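You operate a simulated robot arm through the tools that you are given. There is no shell and no other tool.

You run a simulated robot arm. Do the job below in one go: nothing can be reset, and whatever is moved stays where it is left.

TASK
Raise the lift and nest the loose empty tray on the pile.
Fine: switch the lift on, run it to mark 1, switch it off again; the tray sits down in the pile, the same way round; no egg cracks.
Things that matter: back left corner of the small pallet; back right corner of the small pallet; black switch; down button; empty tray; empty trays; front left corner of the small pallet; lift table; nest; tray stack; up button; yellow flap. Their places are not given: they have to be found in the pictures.

The check looks at the end state, three seconds after you hand in, the way a careful person would. Anything else that was tipped, shoved, dropped, spilled or broken makes it a failure.

THE ROBOT
A 6-joint arm with a two-finger gripper, fixed in place. Base frame: the origin is at the foot of the arm, x ahead of it, y to its left, z up. Lengths are in cm, angles in degrees, forces in N, time in s.
Its first joint turns from -166.0 to 166.0 degrees. Payload 2.45 kg.
The tool frame sits at the grasp point between the pads (the TCP): z along the fingers, y along the line on which they close. The tips reach 2 cm beyond it. Largest opening 14 cm; the body of the gripper starts 16.8 cm behind the TCP.
Orientation is that of the tool frame in the base frame, as a unit quaternion [w, x, y, z]. With the fingers straight down and closing along the base's y, the tool's x points along the base's -x, its y along +y and its z along -z.

THE INTERFACE
- The arm moves only by the tool send_rows. Its arguments are lists of equal length, an entry for each row: "delta_pos": the shift along the tool's x, y, z in cm, a list of three; "turn": the turn, a rotation vector about the tool's x, y, z in degrees, a list of three; "hand": the gripper command, from -1 (shut) to 1 (fully open), values between in proportion. In form: {"delta_pos": [[dx, dy, dz], ...], "turn": [[wx, wy, wz], ...], "hand": [hand, ...]}. A call has 1 to 20 rows; each row shifts and turns the commanded pose from where the row before left it, along the tool's axes as they then stand. Rows are played at 5 a second. More than 5 cm and 8.6 degrees between two rows, or a gripper value outside its range, and nothing of the call is played. Where a pose cannot be reached the arm comes as near as it can. A force on the tool above 90 N (or 10 N above the force at the start of the call, whichever is more), or a blocked arm, ends the call early, and 0.2 s more pass. The fingers move at their own pace (about 4.5 cm/s each) and stop on an object; they squeeze with about 21 N. The grip force told is the motor's: it shows also when the fingers shut on nothing. Time passes only in rows, and 0.2 s behind the last, so rows that do not move let the fingers close. The reply holds the time, the measured pose of the TCP, the force on the tool along the base axes, the opening and the grip force, in the units named above and with some noise, with the torque about the TCP (base axes, N m) and any sound that the robot's microphone picked up.
- Cameras (640 x 400 px; columns grow to the right, rows downward): "scene" is fixed at [39.45, -50.01, 117.95]; the picture's right is [0.82, -0.57, 0.00], its down [-0.29, -0.41, -0.86] and it looks along [0.49, 0.71, -0.50] (base axes); focal length 318 px, centre (320, 200). "wrist" rides on the gripper at [7.8, 1.1, -20.9] in the tool frame; the picture's right is [-0.14, 0.99, 0.00], its down [-0.92, -0.13, -0.37] and it looks along [-0.36, -0.05, 0.93] (tool axes); focal length 280 px, centre (320, 200).
- get_image(camera): a new picture of that camera. No time passes.
- measure_at(camera, pixels): for up to 12 pixels [column, row] of the newest picture of that camera ("zoom" is the newest enlarged one), the place [x, y, z] in the base frame of the surface seen there, good to about 0.2 cm, but the place of the scene camera against the robot may be out by one fixed shift of up to 1.8 cm in any direction. No time passes.
- zoom(camera, box): a new picture of the part [left, top, right, bottom] of that camera's present view, enlarged. No time passes.
- finish_job(): hands the job in; it is judged then, once.

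Leave the gripper open and the arm clear of the work at the hand-in unless told otherwise.

The tools are called as name(argument=value, ...) on one line, values as JSON. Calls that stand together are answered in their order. send_rows: Moves the arm, as the interface text tells. Its arguments: {"type":"object","properties":{"delta_pos":{"type":"array"},"turn":{"type":"array"},"hand":{"type":"array"}},"required":["delta_pos","turn","hand"]} The other tools are called the same way: get_image (camera) takes a picture; measure_at (camera, pixels) gives the place of the surface under pixels of a picture; zoom (camera, box) takes an enlarged picture of a part of a camera's view; finish_job () hands the job in.

At the start:

```text
time: 0.0
tool_pos: [92.15, -10.33, 87.26]
orientation: [0.0, 0.0, 1.0, 0.0]
ft_force: [0.2, 0.1, 1.4]
moment: [-0.01, 0.02, -0.04]
grip_width: 13.98
grasp_force: 0.1
```

scene: 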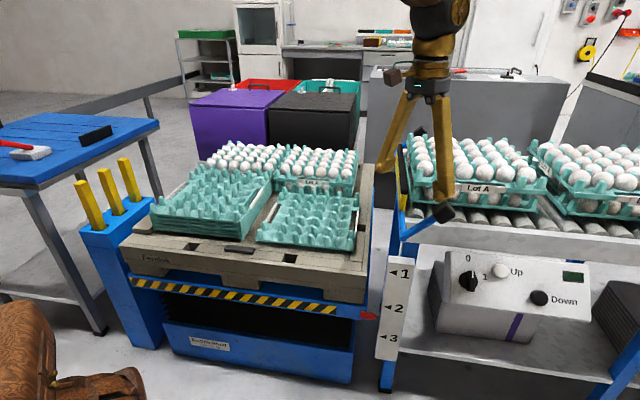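
wrist: 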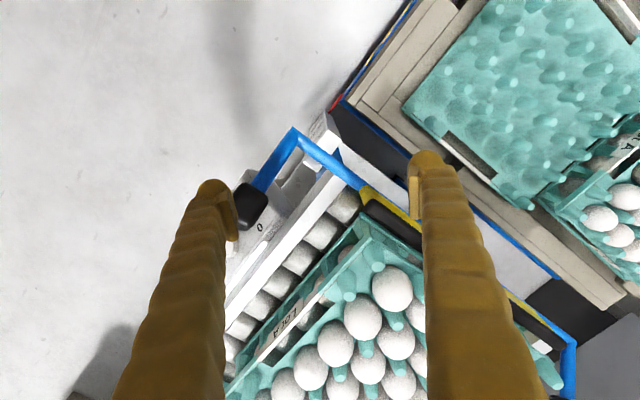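

I start by looking more closely at the scene: the control box near pixel (515,285), the lift with the pallet near (250,220), and the marks 1/2/3 near (400,310).

zoom(camera="scene", box=[360, 220, 620, 382])

zoom(camera="scene", box=[110, 120, 400, 300])

zoom(camera="wrist", box=[320, 0, 640, 200])

```text
2.46 times, centred on (490, 301) of scene
```

zoom: 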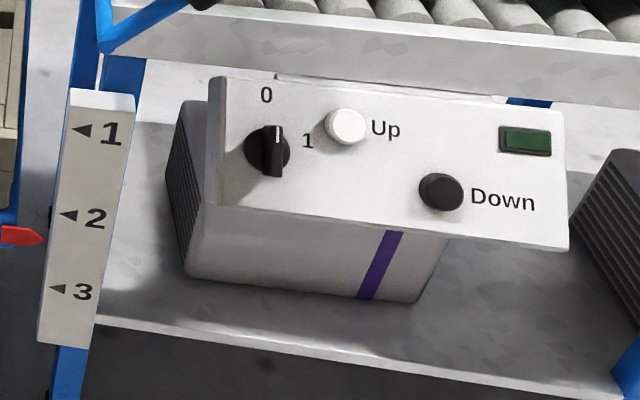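

```text
2.21 times, centred on (255, 210) of scene
```

zoom: 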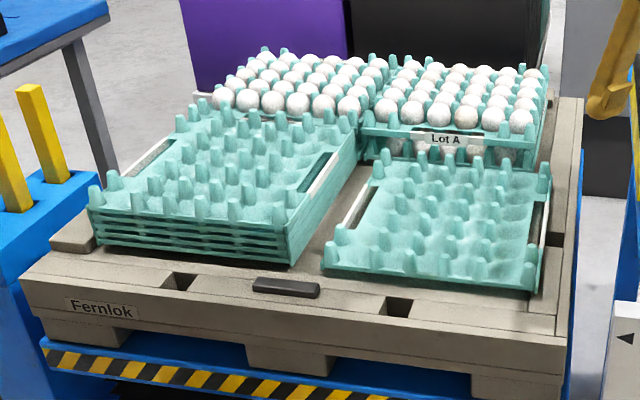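

```text
2.00 times, centred on (480, 100) of wrist
```

zoom: 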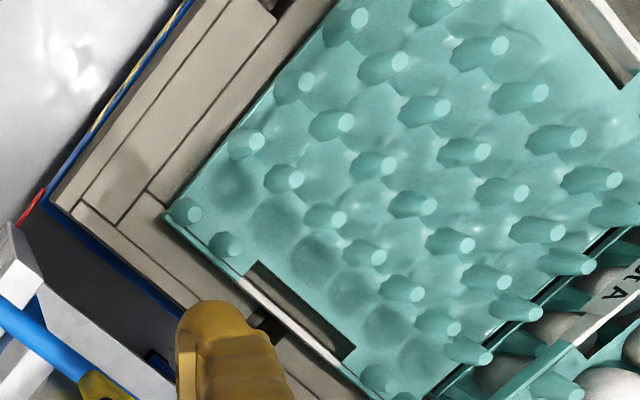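

The panel has a black rotary switch (now pointing up at 0), a white Up button, and a black Down button; the red pointer is between marks 2 and 3. I'll measure points on the panel, pointer and marks, in the scene picture.

measure_at(camera="scene", pixels=[[467, 281], [501, 270], [539, 298], [573, 276], [455, 255], [585, 315], [368, 316], [392, 273], [388, 308], [384, 338], [450, 297], [590, 272]])

measure_at(camera="scene", pixels=[[257, 243], [353, 251], [358, 196], [275, 193], [152, 213], [240, 238], [271, 180], [197, 168], [120, 245], [362, 285], [375, 165], [240, 250]])

```text
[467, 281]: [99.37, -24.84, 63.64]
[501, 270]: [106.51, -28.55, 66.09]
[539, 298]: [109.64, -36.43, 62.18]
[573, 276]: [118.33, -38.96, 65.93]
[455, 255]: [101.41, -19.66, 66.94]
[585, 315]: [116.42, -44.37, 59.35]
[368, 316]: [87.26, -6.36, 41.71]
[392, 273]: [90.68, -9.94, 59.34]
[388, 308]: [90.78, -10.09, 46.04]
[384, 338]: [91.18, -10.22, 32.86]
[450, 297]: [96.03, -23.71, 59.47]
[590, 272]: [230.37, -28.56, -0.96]
```

```text
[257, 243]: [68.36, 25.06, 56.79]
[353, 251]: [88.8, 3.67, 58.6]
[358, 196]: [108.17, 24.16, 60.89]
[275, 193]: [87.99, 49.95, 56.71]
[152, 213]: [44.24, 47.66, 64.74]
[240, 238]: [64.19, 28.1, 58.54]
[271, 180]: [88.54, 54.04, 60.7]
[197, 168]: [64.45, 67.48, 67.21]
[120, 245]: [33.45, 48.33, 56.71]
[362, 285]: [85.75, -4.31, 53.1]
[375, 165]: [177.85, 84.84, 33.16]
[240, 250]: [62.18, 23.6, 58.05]
```

The panel face is tilted about 48°, with marks 1, 2, 3 at z≈59, 46, 33 and the pointer at z≈41.7. Next I look for the yellow flap and the blue rail near the gripper (scene around (420,200), wrist around (380,210)).

zoom(camera="scene", box=[360, 60, 520, 260])

zoom(camera="wrist", box=[200, 100, 440, 250])

zoom(camera="wrist", box=[400, 150, 640, 400])

zoom(camera="scene", box=[0, 100, 180, 340])

```text
2.00 times, centred on (440, 160) of scene
```

zoom: 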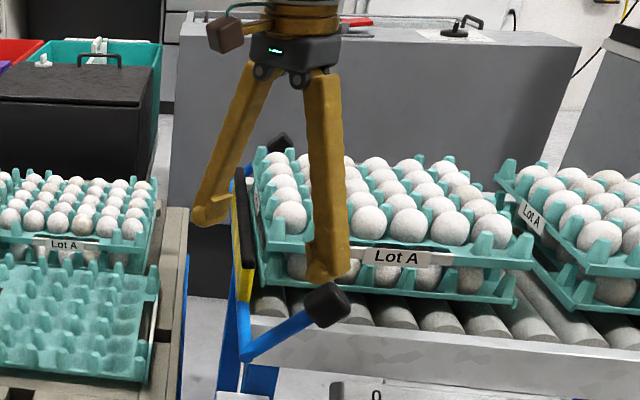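

```text
2.67 times, centred on (320, 175) of wrist
```

zoom: 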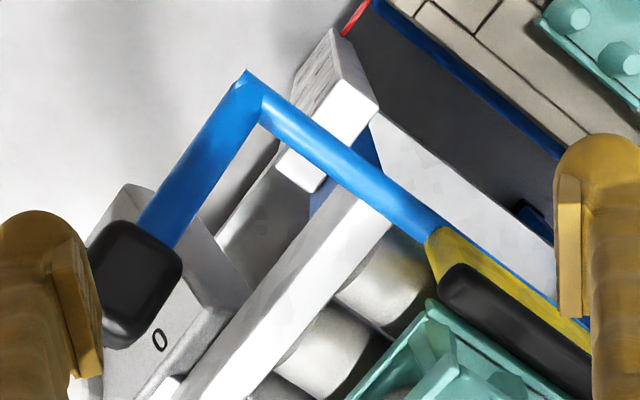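

```text
1.60 times, centred on (520, 275) of wrist
```

zoom: 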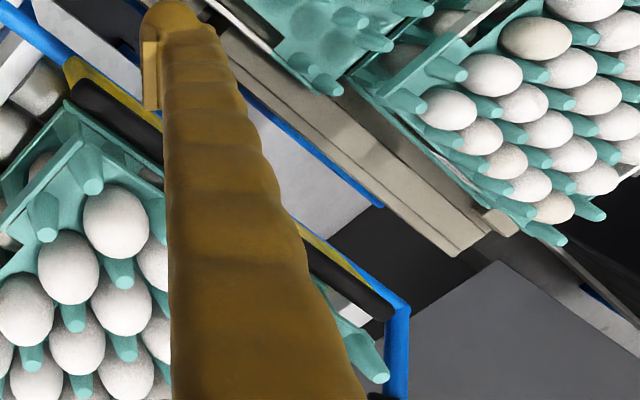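

```text
1.67 times, centred on (90, 220) of scene
```

zoom: 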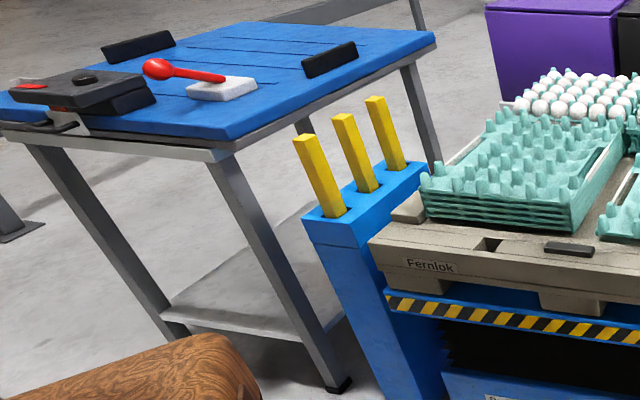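

The yellow piece is a hinged stop at the conveyor end with a blue handle and black knob that overhangs the control box; I must not bump it. I measure it and the controls with the wrist camera, which has no unknown shift.

get_image(camera="wrist")

measure_at(camera="wrist", pixels=[[250, 205], [293, 132], [350, 172], [376, 205], [390, 220], [260, 226], [313, 160], [333, 103], [345, 100], [535, 325], [570, 350], [440, 200]])

measure_at(camera="wrist", pixels=[[404, 108], [500, 200], [630, 45], [480, 5], [525, 205], [452, 142], [495, 178], [600, 5], [630, 150], [345, 104], [600, 300], [440, 0]])

measure_at(camera="scene", pixels=[[443, 213], [402, 232], [398, 200], [402, 190], [404, 165], [398, 150], [370, 250], [385, 235]])

```text
taken
```

wrist: 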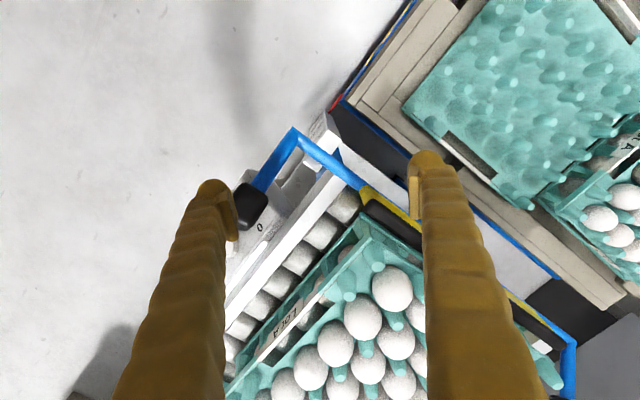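

```text
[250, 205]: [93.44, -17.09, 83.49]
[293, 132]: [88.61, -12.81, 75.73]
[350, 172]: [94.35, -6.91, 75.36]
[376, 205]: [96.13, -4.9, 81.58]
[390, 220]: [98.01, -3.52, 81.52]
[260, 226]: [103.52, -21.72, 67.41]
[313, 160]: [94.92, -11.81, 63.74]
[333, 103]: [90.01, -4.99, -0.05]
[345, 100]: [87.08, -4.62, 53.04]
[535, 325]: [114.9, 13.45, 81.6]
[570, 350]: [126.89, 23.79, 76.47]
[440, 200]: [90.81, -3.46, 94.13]
```

```text
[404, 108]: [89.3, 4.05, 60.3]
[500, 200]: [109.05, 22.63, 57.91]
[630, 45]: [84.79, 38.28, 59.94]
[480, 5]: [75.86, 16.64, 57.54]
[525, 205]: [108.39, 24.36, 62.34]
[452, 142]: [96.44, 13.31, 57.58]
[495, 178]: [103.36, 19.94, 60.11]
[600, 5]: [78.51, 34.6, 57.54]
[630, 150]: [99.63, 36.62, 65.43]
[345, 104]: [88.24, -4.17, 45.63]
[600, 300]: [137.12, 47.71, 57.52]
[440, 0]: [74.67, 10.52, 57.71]
```

```text
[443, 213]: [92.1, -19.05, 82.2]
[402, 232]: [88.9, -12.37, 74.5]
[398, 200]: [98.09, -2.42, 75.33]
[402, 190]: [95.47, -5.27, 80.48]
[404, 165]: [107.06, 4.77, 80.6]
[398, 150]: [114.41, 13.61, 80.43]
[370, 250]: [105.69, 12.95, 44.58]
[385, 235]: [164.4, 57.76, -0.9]
```

The handle corner is at (88.6,-12.8,75.7), the black knob on it tops out at (93.4,-17.1,83.5), and the flap top is at z≈81.5. I'll first rise 10 cm, then move to about (82,-32,97), clear of the flap, before tilting toward the panel.

send_rows(delta_pos=[[0, 0, -3.4], [0, 0, -3.3], [0, 0, -3.3], [1.7, -3.6, 0], [1.7, -3.6, 0], [1.7, -3.6, 0], [1.7, -3.6, 0], [1.6, -3.6, 0], [1.6, -3.6, 0]], turn=[[0, 0, 0], [0, 0, 0], [0, 0, 0], [0, 0, 0], [0, 0, 0], [0, 0, 0], [0, 0, 0], [0, 0, 0], [0, 0, 0]], hand=[1, 1, 1, 1, 1, 1, 1, 1, 1])

```text
time: 2.0
tool_pos: [82.16, -31.87, 97.29]
orientation: [0.001, 0.0, 1.0, 0.0]
ft_force: [-0.1, -0.2, -0.5]
moment: [-0.02, -0.01, 0.02]
grip_width: 13.99
grasp_force: 0.1
```

The arm is at (82.2,-31.9,97.3) with no contact. Next I turn the tool -45° about its own z and then tilt it -48° about its y, so that it points square at the panel.

send_rows(delta_pos=[[0, 0, 0], [0, 0, 0], [0, 0, 0], [0, 0, 0], [0, 0, 0], [0, 0, 0], [0, 0, 0], [0, 0, 0], [0, 0, 0], [0, 0, 0], [0, 0, 0], [0, 0, 0], [0, 0, 0]], turn=[[0, 0, -7.5], [0, 0, -7.5], [0, 0, -7.5], [0, 0, -7.5], [0, 0, -7.5], [0, 0, -7.5], [0, -8, 0], [0, -8, 0], [0, -8, 0], [0, -8, 0], [0, -8, 0], [0, -8, 0], [0, 0, 0]], hand=[1, 1, 1, 1, 1, 1, 1, 1, 1, 1, 1, 1, 1])

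get_image(camera="wrist")

get_image(camera="scene")

```text
time: 4.8
tool_pos: [82.11, -31.93, 97.44]
orientation: [0.376, -0.349, 0.844, 0.156]
ft_force: [-0.6, -0.3, 0.1]
moment: [-0.02, -0.02, -0.03]
grip_width: 13.98
grasp_force: 0.0
```

```text
taken
```

wrist: 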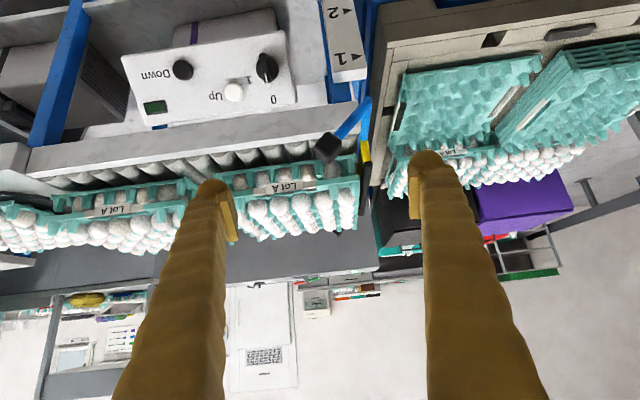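

```text
taken
```

scene: 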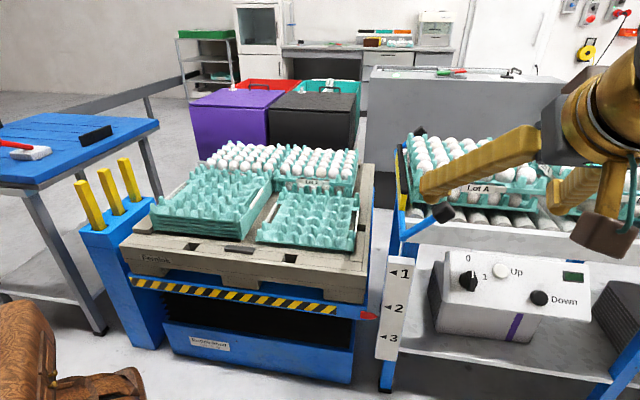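

The tool faces the panel (upside down in the wrist view): switch at (267,67), Up at (234,91), Down at (183,70). I measure these and the panel surface, the pointer and the marks.

measure_at(camera="wrist", pixels=[[234, 91], [183, 70], [267, 67], [273, 99], [288, 98], [150, 122], [128, 60], [283, 35], [210, 50], [210, 110], [247, 80], [155, 107]])

zoom(camera="wrist", box=[110, 0, 370, 162])

measure_at(camera="scene", pixels=[[468, 258], [501, 270], [539, 298], [573, 276]])

```text
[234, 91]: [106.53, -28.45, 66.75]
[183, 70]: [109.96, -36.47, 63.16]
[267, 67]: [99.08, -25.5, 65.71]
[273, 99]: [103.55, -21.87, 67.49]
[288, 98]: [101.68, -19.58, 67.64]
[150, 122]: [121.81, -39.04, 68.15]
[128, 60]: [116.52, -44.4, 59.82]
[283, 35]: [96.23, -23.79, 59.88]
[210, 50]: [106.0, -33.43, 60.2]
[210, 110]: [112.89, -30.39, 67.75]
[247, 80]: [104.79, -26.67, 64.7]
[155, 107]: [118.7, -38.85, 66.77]
```

```text
2.46 times, centred on (240, 81) of wrist
```

zoom: 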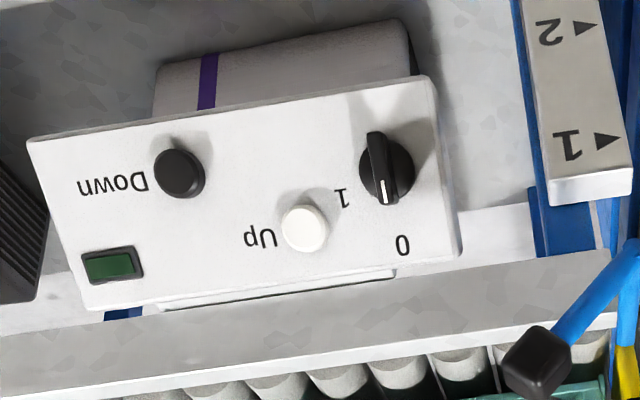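

```text
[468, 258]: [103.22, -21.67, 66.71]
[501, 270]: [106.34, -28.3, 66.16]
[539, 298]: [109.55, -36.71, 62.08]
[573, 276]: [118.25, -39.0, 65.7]
```

The panel plane and buttons agree between both cameras (scene is about 0.9 cm low in z). I zoom in closely on the switch to find its centre and bar width.

zoom(camera="wrist", box=[235, 40, 299, 80])

```text
10.00 times, centred on (267, 60) of wrist
```

zoom: 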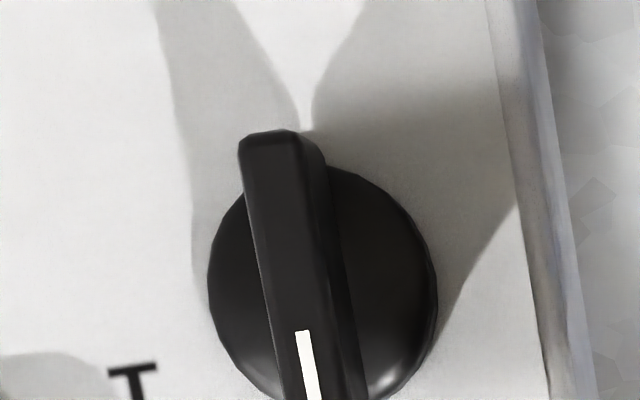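

The switch's bar runs out of this crop at the bottom; I take one shifted down a little to have it whole.

zoom(camera="wrist", box=[231, 44, 303, 89])

```text
8.89 times, centred on (267, 66) of wrist
```

zoom: 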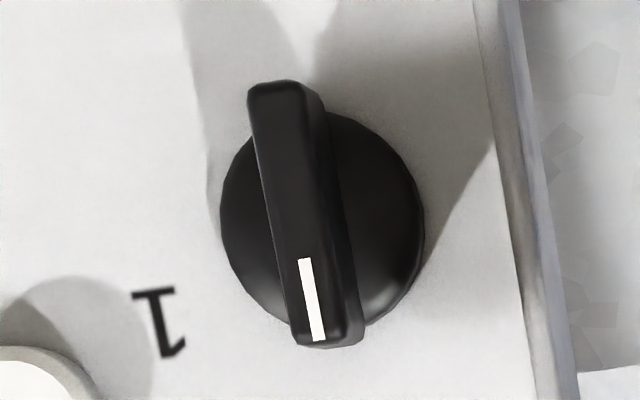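

Now the whole bar is visible, with its white mark toward "0". I measure the bar top ends (275,90), (318,335), its sides, and the disc edges.

measure_at(camera="zoom", pixels=[[275, 95], [316, 335], [297, 215], [268, 210], [322, 210], [345, 215], [228, 215], [412, 215], [380, 290], [195, 215], [440, 180], [165, 320]])

```text
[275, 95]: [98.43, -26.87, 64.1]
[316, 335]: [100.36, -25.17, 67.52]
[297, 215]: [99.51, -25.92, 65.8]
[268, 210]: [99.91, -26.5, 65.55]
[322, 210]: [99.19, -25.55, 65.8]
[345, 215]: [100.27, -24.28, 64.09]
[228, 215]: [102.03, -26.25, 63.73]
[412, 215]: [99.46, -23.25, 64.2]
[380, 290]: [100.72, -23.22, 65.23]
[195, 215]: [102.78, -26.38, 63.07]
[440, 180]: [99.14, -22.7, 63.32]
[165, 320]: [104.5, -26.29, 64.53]
```

Bar: about 1.3 cm thick, 4.6 cm long, top 3.5 cm above the panel, centre of its top at about (99.5,-26.0,65.75). I move to a pre-grasp point 8 cm out along the panel normal, at (95.1,-30.3,71.3), closing the hand to about 5 cm.

send_rows(delta_pos=[[3.13, -2.02, 0], [3.13, -2.02, 0], [3.13, -2.02, 0], [3.14, -2.02, 0], [0, 0, 4.2], [0, 0, 4.2], [0, 0, 4.2], [0, 0, 4.2], [0, 0, 4.2], [0, 0, 4.1], [0, 0, 0]], turn=[[0, 0, 0], [0, 0, 0], [0, 0, 0], [0, 0, 0], [0, 0, 0], [0, 0, 0], [0, 0, 0], [0, 0, 0], [0, 0, 0], [0, 0, 0], [0, 0, 0]], hand=[0.5, 0, -0.3, -0.3, -0.3, -0.3, -0.3, -0.3, -0.3, -0.3, -0.3])

get_image(camera="wrist")

get_image(camera="scene")

```text
time: 7.2
tool_pos: [95.13, -30.31, 71.15]
orientation: [0.376, -0.349, 0.844, 0.156]
ft_force: [0.3, -0.6, 0.7]
moment: [-0.02, 0.0, -0.01]
grip_width: 4.91
grasp_force: 0.0
```

```text
taken
```

wrist: 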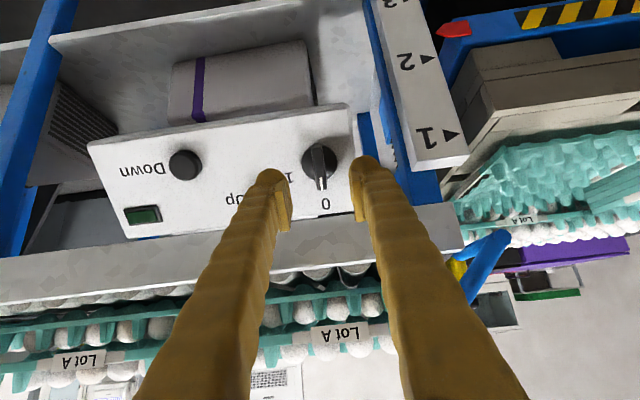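

```text
taken
```

scene: 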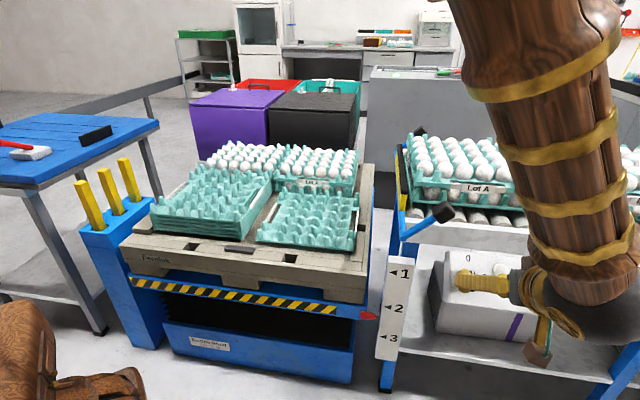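

Well placed: the bar appears at (320,165) between the fingers. I measure the bar once more from here before going in.

zoom(camera="wrist", box=[280, 130, 360, 180])

measure_at(camera="wrist", pixels=[[319, 165], [317, 152], [322, 184], [320, 170], [452, 30], [444, 134], [424, 60]])

```text
8.00 times, centred on (320, 155) of wrist
```

zoom: 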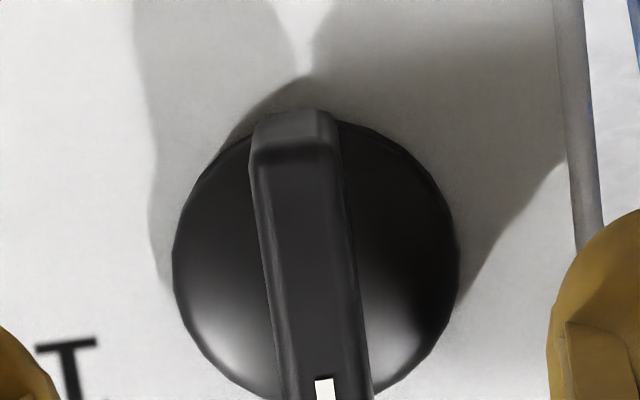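

```text
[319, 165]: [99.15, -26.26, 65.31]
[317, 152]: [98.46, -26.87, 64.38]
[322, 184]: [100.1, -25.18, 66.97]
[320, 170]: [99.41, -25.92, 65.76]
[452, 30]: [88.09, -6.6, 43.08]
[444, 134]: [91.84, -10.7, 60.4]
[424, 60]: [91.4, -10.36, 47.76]
```

The bar's top centre reads about (99.3,-26.0,65.7), in line with the tool. I advance 7.8 cm along the tool axis and then close on the bar.

send_rows(delta_pos=[[0, 0, 2.6], [0, 0, 2.6], [0, 0, 1.6], [0, 0, 1.0], [0, 0, 0]], turn=[[0, 0, 0], [0, 0, 0], [0, 0, 0], [0, 0, 0], [0, 0, 0]], hand=[-0.3, -0.3, -0.3, -0.3, -0.3])

get_image(camera="wrist")

```text
time: 8.4
tool_pos: [99.3, -26.1, 66.04]
orientation: [0.376, -0.349, 0.844, 0.155]
ft_force: [-0.2, 0.0, -0.3]
moment: [-0.01, -0.01, 0.02]
grip_width: 4.91
grasp_force: 0.1
```

```text
taken
```

wrist: 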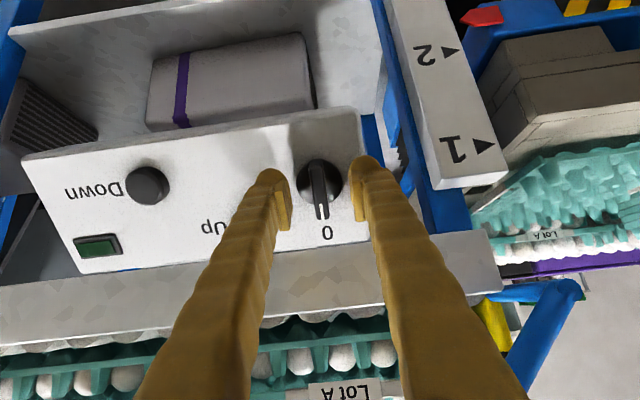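

No contact, and the fingers straddle the bar. Now I close the hand on it.

send_rows(delta_pos=[[0, 0, 0], [0, 0, 0], [0, 0, 0], [0, 0, 0]], turn=[[0, 0, 0], [0, 0, 0], [0, 0, 0], [0, 0, 0]], hand=[-0.6, -0.8, -1, -1])

```text
time: 9.4
tool_pos: [99.27, -26.31, 66.07]
orientation: [0.376, -0.349, 0.845, 0.155]
ft_force: [11.6, -6.0, -3.6]
moment: [-0.04, -0.07, -0.09]
grip_width: 1.12
grasp_force: 36.9
```

The fingers hold the bar (1.12 cm), with a slight sideways push of about 12 N toward the panel's right. I shift 0.15 cm that way (tool -y) to relieve it.

send_rows(delta_pos=[[0, -0.15, 0], [0, 0, 0]], turn=[[0, 0, 0], [0, 0, 0]], hand=[-1, -1])

```text
time: 10.0
tool_pos: [99.25, -26.19, 66.03]
orientation: [0.375, -0.35, 0.844, 0.156]
ft_force: [-20.1, 7.1, 10.2]
moment: [0.23, -0.07, 0.16]
grip_width: 1.12
grasp_force: 37.9
```

It overshot (now about -20 N). I go back 0.09 cm.

send_rows(delta_pos=[[0, 0.09, 0], [0, 0, 0]], turn=[[0, 0, 0], [0, 0, 0]], hand=[-1, -1])

```text
time: 10.6
tool_pos: [99.3, -26.25, 66.04]
orientation: [0.376, -0.35, 0.844, 0.156]
ft_force: [-13.6, 8.3, 11.7]
moment: [0.14, 0.05, 0.16]
grip_width: 1.13
grasp_force: 38.3
```

The leftover force is small and partly friction. I start turning clockwise as seen from the front (positive about tool z), first 20° in small steps.

send_rows(delta_pos=[[0, 0.04, 0], [0, 0, 0], [0, 0, 0], [0, 0, 0], [0, 0, 0]], turn=[[0, 0, 0], [0, 0, 5], [0, 0, 5], [0, 0, 5], [0, 0, 5]], hand=[-1, -1, -1, -1, -1])

```text
time: 11.8
tool_pos: [99.26, -26.27, 66.01]
orientation: [0.343, -0.198, 0.892, 0.219]
ft_force: [-18.1, 5.3, 18.2]
moment: [0.19, -0.07, 0.17]
grip_width: 1.1
grasp_force: 37.7
```

The tool has turned 20° with about 19 N pushing outward, so I ease out 0.1 cm while turning on by another 30°.

send_rows(delta_pos=[[0, 0, -0.1], [0, 0, 0], [0, 0, 0], [0, 0, 0], [0, 0, 0], [0, 0, 0], [0, 0, 0]], turn=[[0, 0, 0], [0, 0, 5], [0, 0, 5], [0, 0, 5], [0, 0, 5], [0, 0, 5], [0, 0, 5]], hand=[-1, -1, -1, -1, -1, -1, -1])

get_image(camera="wrist")

```text
time: 13.4
tool_pos: [99.27, -26.2, 66.14]
orientation: [0.274, 0.04, 0.913, 0.3]
ft_force: [8.9, 31.6, 0.5]
moment: [0.2, -0.09, 0.13]
grip_width: 1.14
grasp_force: 37.5
```

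```text
taken
```

wrist: 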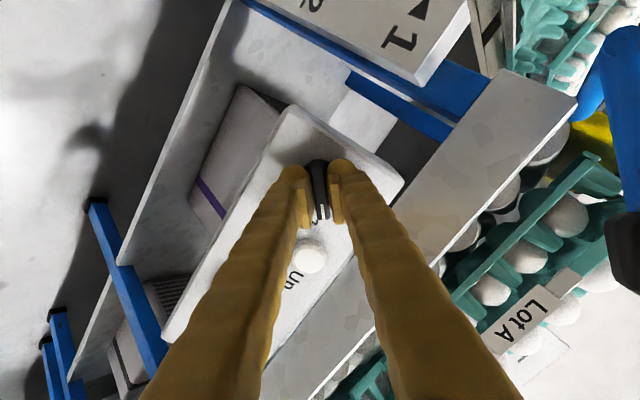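

The bar turns with the fingers. There is about 25 N along tool +y from slight eccentricity, so I shift 0.12 cm that way and turn the remaining 40°.

send_rows(delta_pos=[[0, 0.12, 0], [0, 0, 0], [0, 0, 0], [0, 0, 0], [0, 0, 0]], turn=[[0, 0, 0], [0, 0, 5], [0, 0, 5], [0, 0, 5], [0, 0, 5]], hand=[-1, -1, -1, -1, -1])

```text
time: 14.6
tool_pos: [99.19, -26.14, 66.09]
orientation: [0.218, 0.198, 0.892, 0.343]
ft_force: [17.7, 23.0, -11.2]
moment: [0.07, -0.09, 0.02]
grip_width: 1.1
grasp_force: 37.9
```

Turned 70° so far. I correct slightly and go on 20° more to reach "1".

send_rows(delta_pos=[[0, 0.04, 0.05], [0, 0, 0], [0, 0, 0], [0, 0, 0], [0, 0, 0], [0, 0, 0]], turn=[[0, 0, 0], [0, 0, 5], [0, 0, 5], [0, 0, 5], [0, 0, 5], [0, 0, 0]], hand=[-1, -1, -1, -1, -1, -1])

get_image(camera="wrist")

get_image(camera="scene")

```text
time: 16.0
tool_pos: [99.2, -26.2, 66.11]
orientation: [0.155, 0.349, 0.844, 0.376]
ft_force: [-9.2, 1.2, 0.5]
moment: [0.02, 0.03, 0.07]
grip_width: 1.09
grasp_force: 38.2
```

```text
taken
```

wrist: 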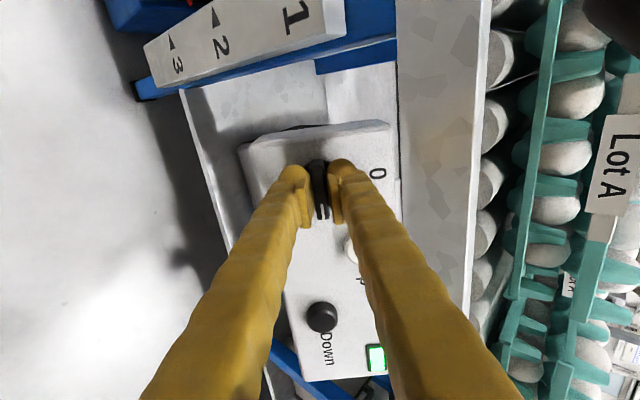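

```text
taken
```

scene: 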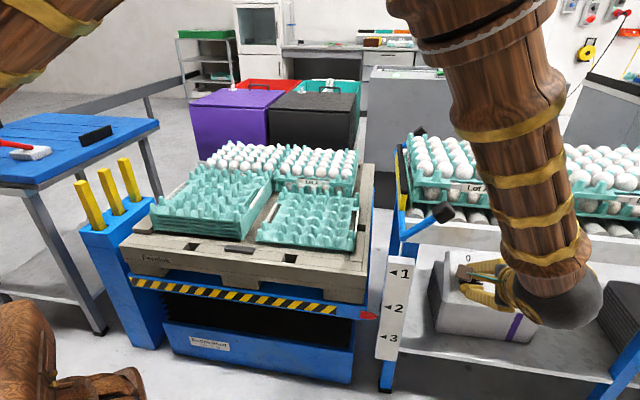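

The display at (375,357) is now lit green, so the lift is powered with the switch at 1. I open the fingers and back off 6 cm along the tool axis, then close the hand for pressing.

send_rows(delta_pos=[[0, 0, 0], [0, 0, 0], [0, 0, -2], [0, 0, -2], [0, 0, -2], [0, 0, 0], [0, 0, 0]], turn=[[0, 0, 0], [0, 0, 0], [0, 0, 0], [0, 0, 0], [0, 0, 0], [0, 0, 0], [0, 0, 0]], hand=[-0.5, -0.5, -0.5, -0.5, -0.5, -1, -1])

get_image(camera="wrist")

zoom(camera="scene", box=[345, 250, 425, 350])

```text
time: 17.6
tool_pos: [96.07, -29.27, 70.06]
orientation: [0.155, 0.35, 0.844, 0.376]
ft_force: [0.4, -0.2, 0.2]
moment: [0.01, 0.01, 0.01]
grip_width: 0.0
grasp_force: 14.1
```

```text
taken
```

wrist: 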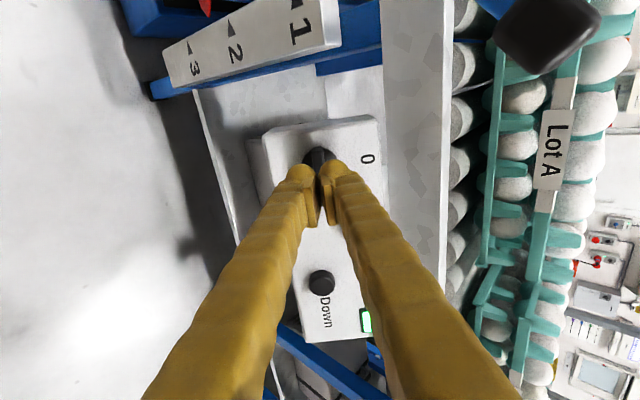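

```text
4.00 times, centred on (385, 300) of scene
```

zoom: 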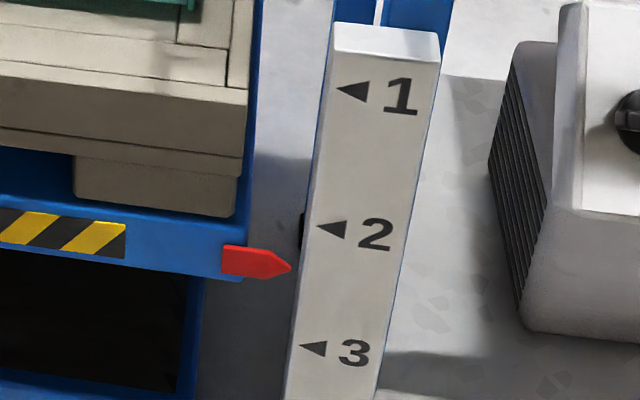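

Power is on and the fingers are shut. I measure the pointer tip and mark triangles in the zoomed scene, then move in line with the Up button, stopping about 1.5 cm above it.

measure_at(camera="zoom", pixels=[[280, 267], [262, 264], [235, 260], [352, 91], [330, 230], [315, 348], [348, 91], [360, 91]])

send_rows(delta_pos=[[-3.4, 1.44, 0], [-3.4, 1.44, 0], [0, 0, 2.5], [0, 0, 2.0], [0, 0, 0]], turn=[[0, 0, 0], [0, 0, 0], [0, 0, 0], [0, 0, 0], [0, 0, 0]], hand=[-1, -1, -1, -1, -1])

get_image(camera="wrist")

get_image(camera="scene")

```text
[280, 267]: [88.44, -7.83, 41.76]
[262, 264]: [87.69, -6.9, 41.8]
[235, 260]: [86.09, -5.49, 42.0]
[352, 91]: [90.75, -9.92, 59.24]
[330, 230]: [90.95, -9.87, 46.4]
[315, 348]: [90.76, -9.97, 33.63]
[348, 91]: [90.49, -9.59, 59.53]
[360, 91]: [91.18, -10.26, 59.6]
```

```text
time: 18.8
tool_pos: [104.68, -30.24, 69.34]
orientation: [0.157, 0.349, 0.844, 0.376]
ft_force: [0.2, -0.5, 0.8]
moment: [0.03, -0.04, -0.01]
grip_width: 0.0
grasp_force: 20.5
```

```text
taken
```

wrist: 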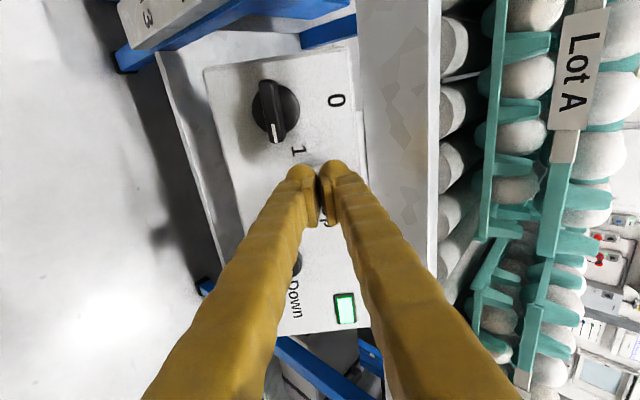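

```text
taken
```

scene: 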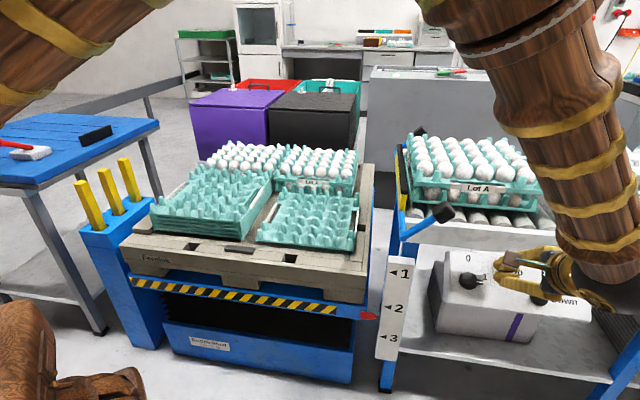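

The switch clearly points at 1. I zoom in on the fingertips and the Up button.

zoom(camera="scene", box=[440, 225, 600, 325])

zoom(camera="wrist", box=[240, 120, 400, 240])

```text
4.00 times, centred on (520, 275) of scene
```

zoom: 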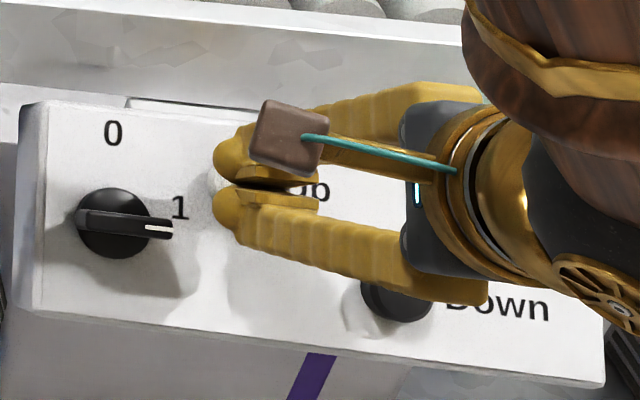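

```text
3.33 times, centred on (320, 180) of wrist
```

zoom: 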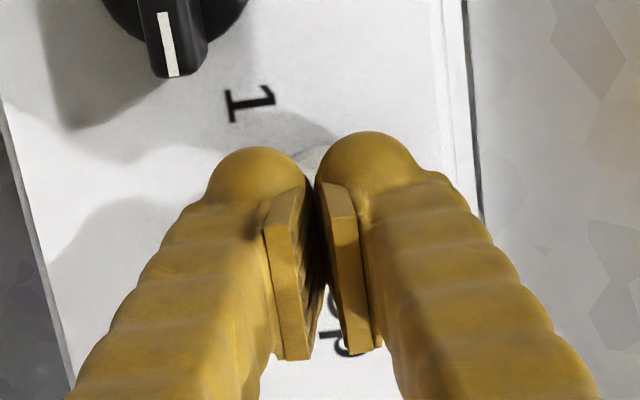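

The fingertips are over the button, about 1.6 cm short. I press slowly in and read the forces and sounds.

send_rows(delta_pos=[[0, 0, 1.3], [0, 0, 0.2], [0, 0, 0.2], [0, 0, 0.2]], turn=[[0, 0, 0], [0, 0, 0], [0, 0, 0], [0, 0, 0]], hand=[-1, -1, -1, -1])

zoom(camera="scene", box=[345, 250, 425, 350])

```text
time: 19.8
tool_pos: [105.73, -29.26, 68.03]
orientation: [0.156, 0.35, 0.844, 0.376]
ft_force: [-0.2, -0.2, 0.0]
moment: [0.0, 0.01, 0.01]
grip_width: 0.57
grasp_force: 29.1
```

```text
4.00 times, centred on (385, 300) of scene
```

zoom: 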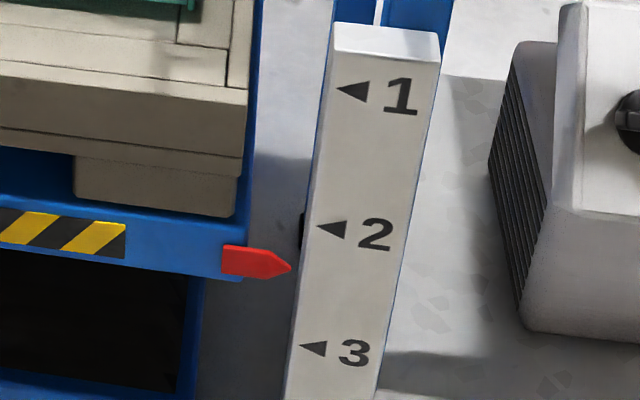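

The fingers parted slightly to 0.57 cm, so the tips touch the button, but the lift hasn't moved yet. I press on in 0.2 cm steps.

send_rows(delta_pos=[[0, 0, 0.2], [0, 0, 0.2]], turn=[[0, 0, 0], [0, 0, 0]], hand=[-1, -1])

zoom(camera="scene", box=[440, 225, 600, 325])

zoom(camera="scene", box=[345, 250, 425, 350])

```text
time: 20.4
tool_pos: [105.78, -29.22, 67.83]
orientation: [0.156, 0.35, 0.844, 0.375]
ft_force: [-1.4, -1.7, 2.0]
moment: [0.0, -0.01, -0.03]
grip_width: 0.62
grasp_force: 29.1
```

```text
4.00 times, centred on (520, 275) of scene
```

zoom: 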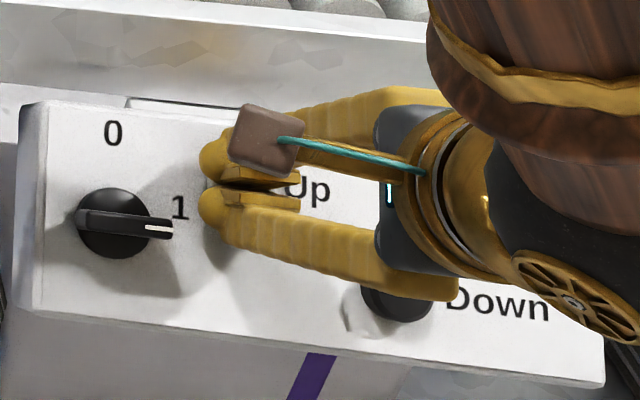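

```text
4.00 times, centred on (385, 300) of scene
```

zoom: 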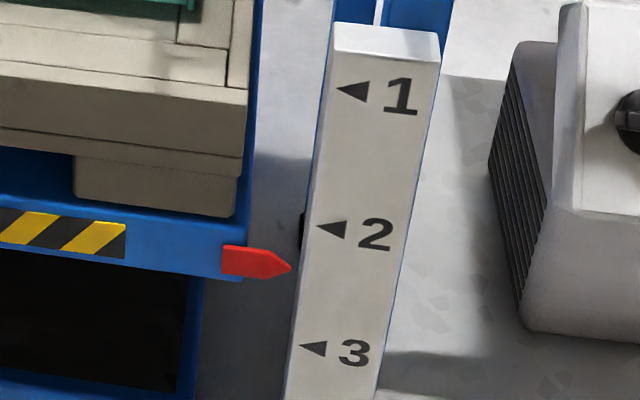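

A light reaction of about 3 N shows. I press a further 0.3 cm.

send_rows(delta_pos=[[0, 0, 0.15], [0, 0, 0.15]], turn=[[0, 0, 0], [0, 0, 0]], hand=[-1, -1])

zoom(camera="scene", box=[345, 250, 425, 350])

```text
time: 21.0
tool_pos: [106.08, -29.06, 67.6]
orientation: [0.156, 0.349, 0.844, 0.376]
ft_force: [-5.3, -1.6, 4.4]
moment: [0.04, 0.04, 0.03]
grip_width: 0.61
grasp_force: 29.1
heard: click
```

```text
4.00 times, centred on (385, 300) of scene
```

zoom: 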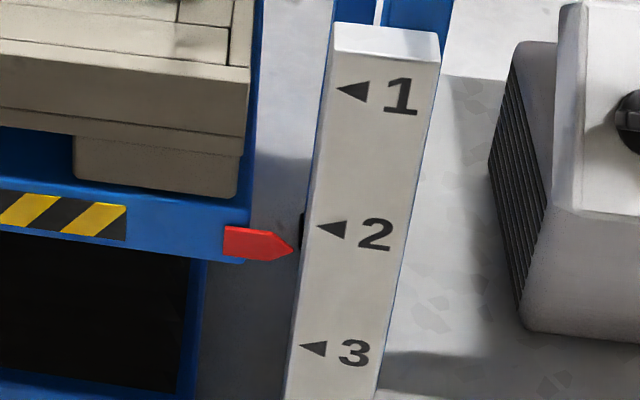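

A click was heard and the pointer moved up. I measure the pointer height now.

measure_at(camera="zoom", pixels=[[282, 249], [264, 246], [237, 242]])

```text
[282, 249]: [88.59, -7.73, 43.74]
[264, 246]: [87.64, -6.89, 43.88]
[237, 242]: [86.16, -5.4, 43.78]
```

The pointer rose from 41.85 to 43.8; mark 1 is at about 59.45. I hold still for one row (0.4 s) to learn the speed.

send_rows(delta_pos=[[0, 0, 0]], turn=[[0, 0, 0]], hand=[-1])

zoom(camera="scene", box=[345, 250, 425, 350])

```text
time: 21.4
tool_pos: [106.05, -28.96, 67.64]
orientation: [0.156, 0.35, 0.844, 0.376]
ft_force: [-5.3, -3.1, 3.3]
moment: [0.0, -0.02, 0.01]
grip_width: 0.61
grasp_force: 29.0
```

```text
4.00 times, centred on (385, 300) of scene
```

zoom: 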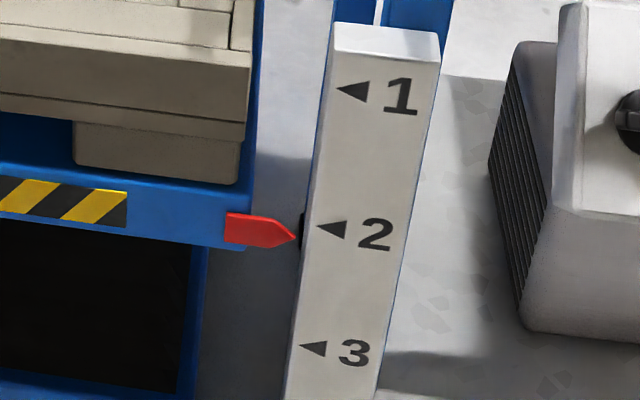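

measure_at(camera="zoom", pixels=[[285, 235], [266, 232], [240, 229]])

```text
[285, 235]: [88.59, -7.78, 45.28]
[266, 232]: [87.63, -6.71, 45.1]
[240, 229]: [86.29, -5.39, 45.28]
```

The lift runs at about 3.5 cm/s; 14.2 cm are left. I hold for 2.4 s, then check again.

send_rows(delta_pos=[[0, 0, 0], [0, 0, 0], [0, 0, 0], [0, 0, 0], [0, 0, 0], [0, 0, 0], [0, 0, 0], [0, 0, 0], [0, 0, 0], [0, 0, 0], [0, 0, 0]], turn=[[0, 0, 0], [0, 0, 0], [0, 0, 0], [0, 0, 0], [0, 0, 0], [0, 0, 0], [0, 0, 0], [0, 0, 0], [0, 0, 0], [0, 0, 0], [0, 0, 0]], hand=[-1, -1, -1, -1, -1, -1, -1, -1, -1, -1, -1])

get_image(camera="scene")

zoom(camera="scene", box=[345, 230, 425, 330])

```text
time: 23.8
tool_pos: [106.15, -29.04, 67.56]
orientation: [0.156, 0.35, 0.844, 0.376]
ft_force: [-2.9, -3.7, 4.6]
moment: [-0.05, -0.01, -0.01]
grip_width: 0.61
grasp_force: 29.9
```

```text
taken
```

scene: 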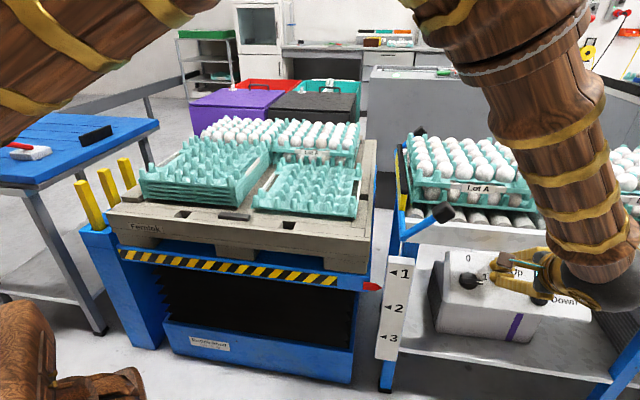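

```text
4.00 times, centred on (385, 280) of scene
```

zoom: 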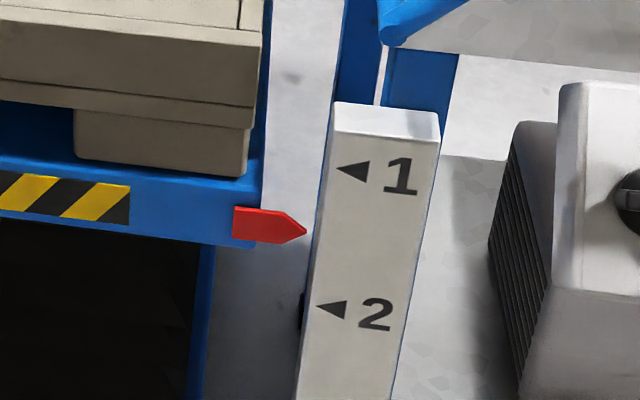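

I measure the pointer and marks, and also check the yellow posts near (90,205) against the pallet's left edge.

measure_at(camera="zoom", pixels=[[296, 231], [275, 227], [250, 223], [355, 170], [360, 171], [365, 170]])

measure_at(camera="scene", pixels=[[90, 205], [110, 185], [127, 172], [108, 213], [138, 190], [95, 235], [107, 228]])

zoom(camera="scene", box=[60, 130, 220, 270])

```text
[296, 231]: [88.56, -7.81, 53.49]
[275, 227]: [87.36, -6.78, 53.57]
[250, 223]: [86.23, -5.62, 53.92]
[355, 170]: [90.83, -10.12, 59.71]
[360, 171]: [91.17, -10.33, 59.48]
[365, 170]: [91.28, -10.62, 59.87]
```

```text
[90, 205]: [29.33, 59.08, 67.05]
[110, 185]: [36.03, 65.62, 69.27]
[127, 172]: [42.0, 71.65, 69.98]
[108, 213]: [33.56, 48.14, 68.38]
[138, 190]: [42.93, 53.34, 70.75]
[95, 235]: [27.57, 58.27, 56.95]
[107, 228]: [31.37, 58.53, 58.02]
```

```text
2.86 times, centred on (140, 200) of scene
```

zoom: 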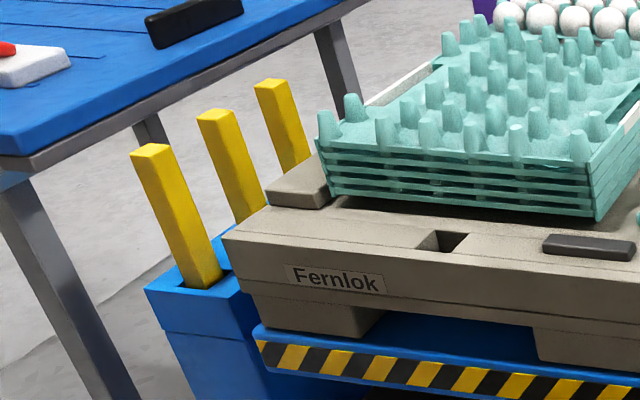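

The posts are about 10 cm clear of the pallet. Pointer at 53.6, mark 1 at 59.57, so 6 cm or 1.7 s remain. I hold 0.8 s more and release with a quick retreat, planning to fine-tune afterwards.

send_rows(delta_pos=[[0, 0, 0], [0, 0, 0], [0, 0, 0], [0, 0, 0], [0, 0, -1.5], [0, 0, 0]], turn=[[0, 0, 0], [0, 0, 0], [0, 0, 0], [0, 0, 0], [0, 0, 0], [0, 0, 0]], hand=[-1, -1, -1, -1, -1, -1])

zoom(camera="scene", box=[345, 230, 425, 330])

```text
time: 25.2
tool_pos: [105.17, -29.71, 68.61]
orientation: [0.156, 0.349, 0.844, 0.376]
ft_force: [-0.2, 0.0, -0.3]
moment: [0.0, -0.01, 0.0]
grip_width: 0.03
grasp_force: 29.3
```

```text
4.00 times, centred on (385, 280) of scene
```

zoom: 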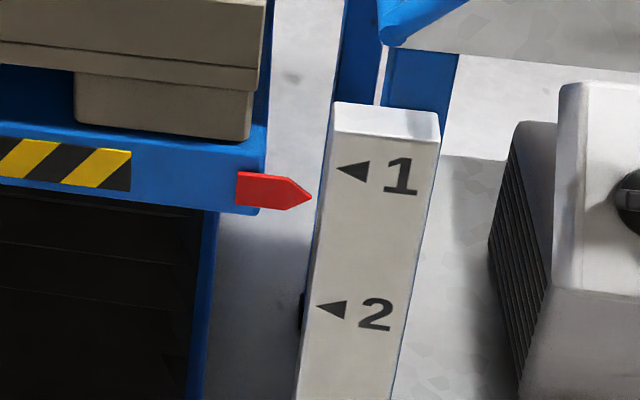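

measure_at(camera="zoom", pixels=[[300, 196], [280, 191], [255, 187], [296, 195], [270, 190]])

send_rows(delta_pos=[[0, 0, 0]], turn=[[0, 0, 0]], hand=[-1])

zoom(camera="scene", box=[345, 230, 425, 330])

```text
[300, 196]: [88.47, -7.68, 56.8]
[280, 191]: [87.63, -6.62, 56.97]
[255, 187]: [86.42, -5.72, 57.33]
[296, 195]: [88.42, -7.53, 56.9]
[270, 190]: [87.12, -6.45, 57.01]
```

```text
time: 25.6
tool_pos: [105.28, -29.83, 68.66]
orientation: [0.155, 0.349, 0.844, 0.376]
ft_force: [0.1, 1.0, 0.3]
moment: [-0.01, 0.02, 0.03]
grip_width: 0.0
grasp_force: 28.9
```

```text
4.00 times, centred on (385, 280) of scene
```

zoom: 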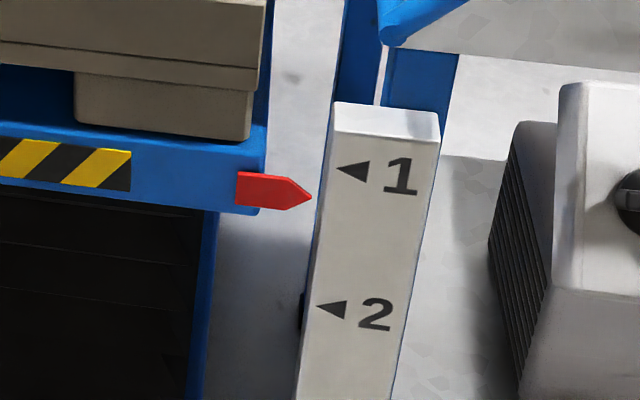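

It stops when released: pointer steady at 56.95, with 2.6 cm (0.75 s) to go. I press again for a timed 3 hold rows and release.

send_rows(delta_pos=[[0, 0, 1.5], [0, 0, 0], [0, 0, 0], [0, 0, 0], [0, 0, -1.5], [0, 0, 0]], turn=[[0, 0, 0], [0, 0, 0], [0, 0, 0], [0, 0, 0], [0, 0, 0], [0, 0, 0]], hand=[-1, -1, -1, -1, -1, -1])

zoom(camera="scene", box=[345, 230, 425, 330])

```text
time: 27.0
tool_pos: [105.32, -29.75, 68.58]
orientation: [0.156, 0.349, 0.844, 0.376]
ft_force: [-1.4, 0.7, 0.2]
moment: [0.0, -0.01, -0.01]
grip_width: 0.0
grasp_force: 29.2
heard: click
```

```text
4.00 times, centred on (385, 280) of scene
```

zoom: 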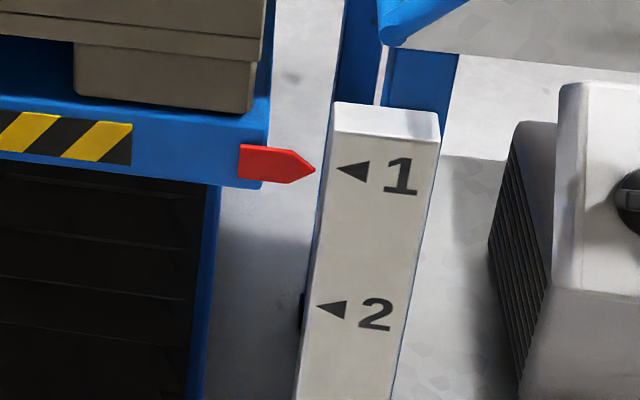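

measure_at(camera="zoom", pixels=[[303, 168], [285, 164], [258, 160], [300, 168], [310, 169], [338, 169], [350, 171], [358, 170], [364, 172], [345, 170]])

```text
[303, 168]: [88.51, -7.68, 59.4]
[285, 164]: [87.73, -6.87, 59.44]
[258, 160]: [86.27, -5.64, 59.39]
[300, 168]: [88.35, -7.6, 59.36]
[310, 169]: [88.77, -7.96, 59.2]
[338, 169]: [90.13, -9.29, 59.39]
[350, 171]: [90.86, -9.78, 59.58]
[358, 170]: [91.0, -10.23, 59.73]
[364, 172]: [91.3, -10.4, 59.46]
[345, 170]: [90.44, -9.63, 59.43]
```

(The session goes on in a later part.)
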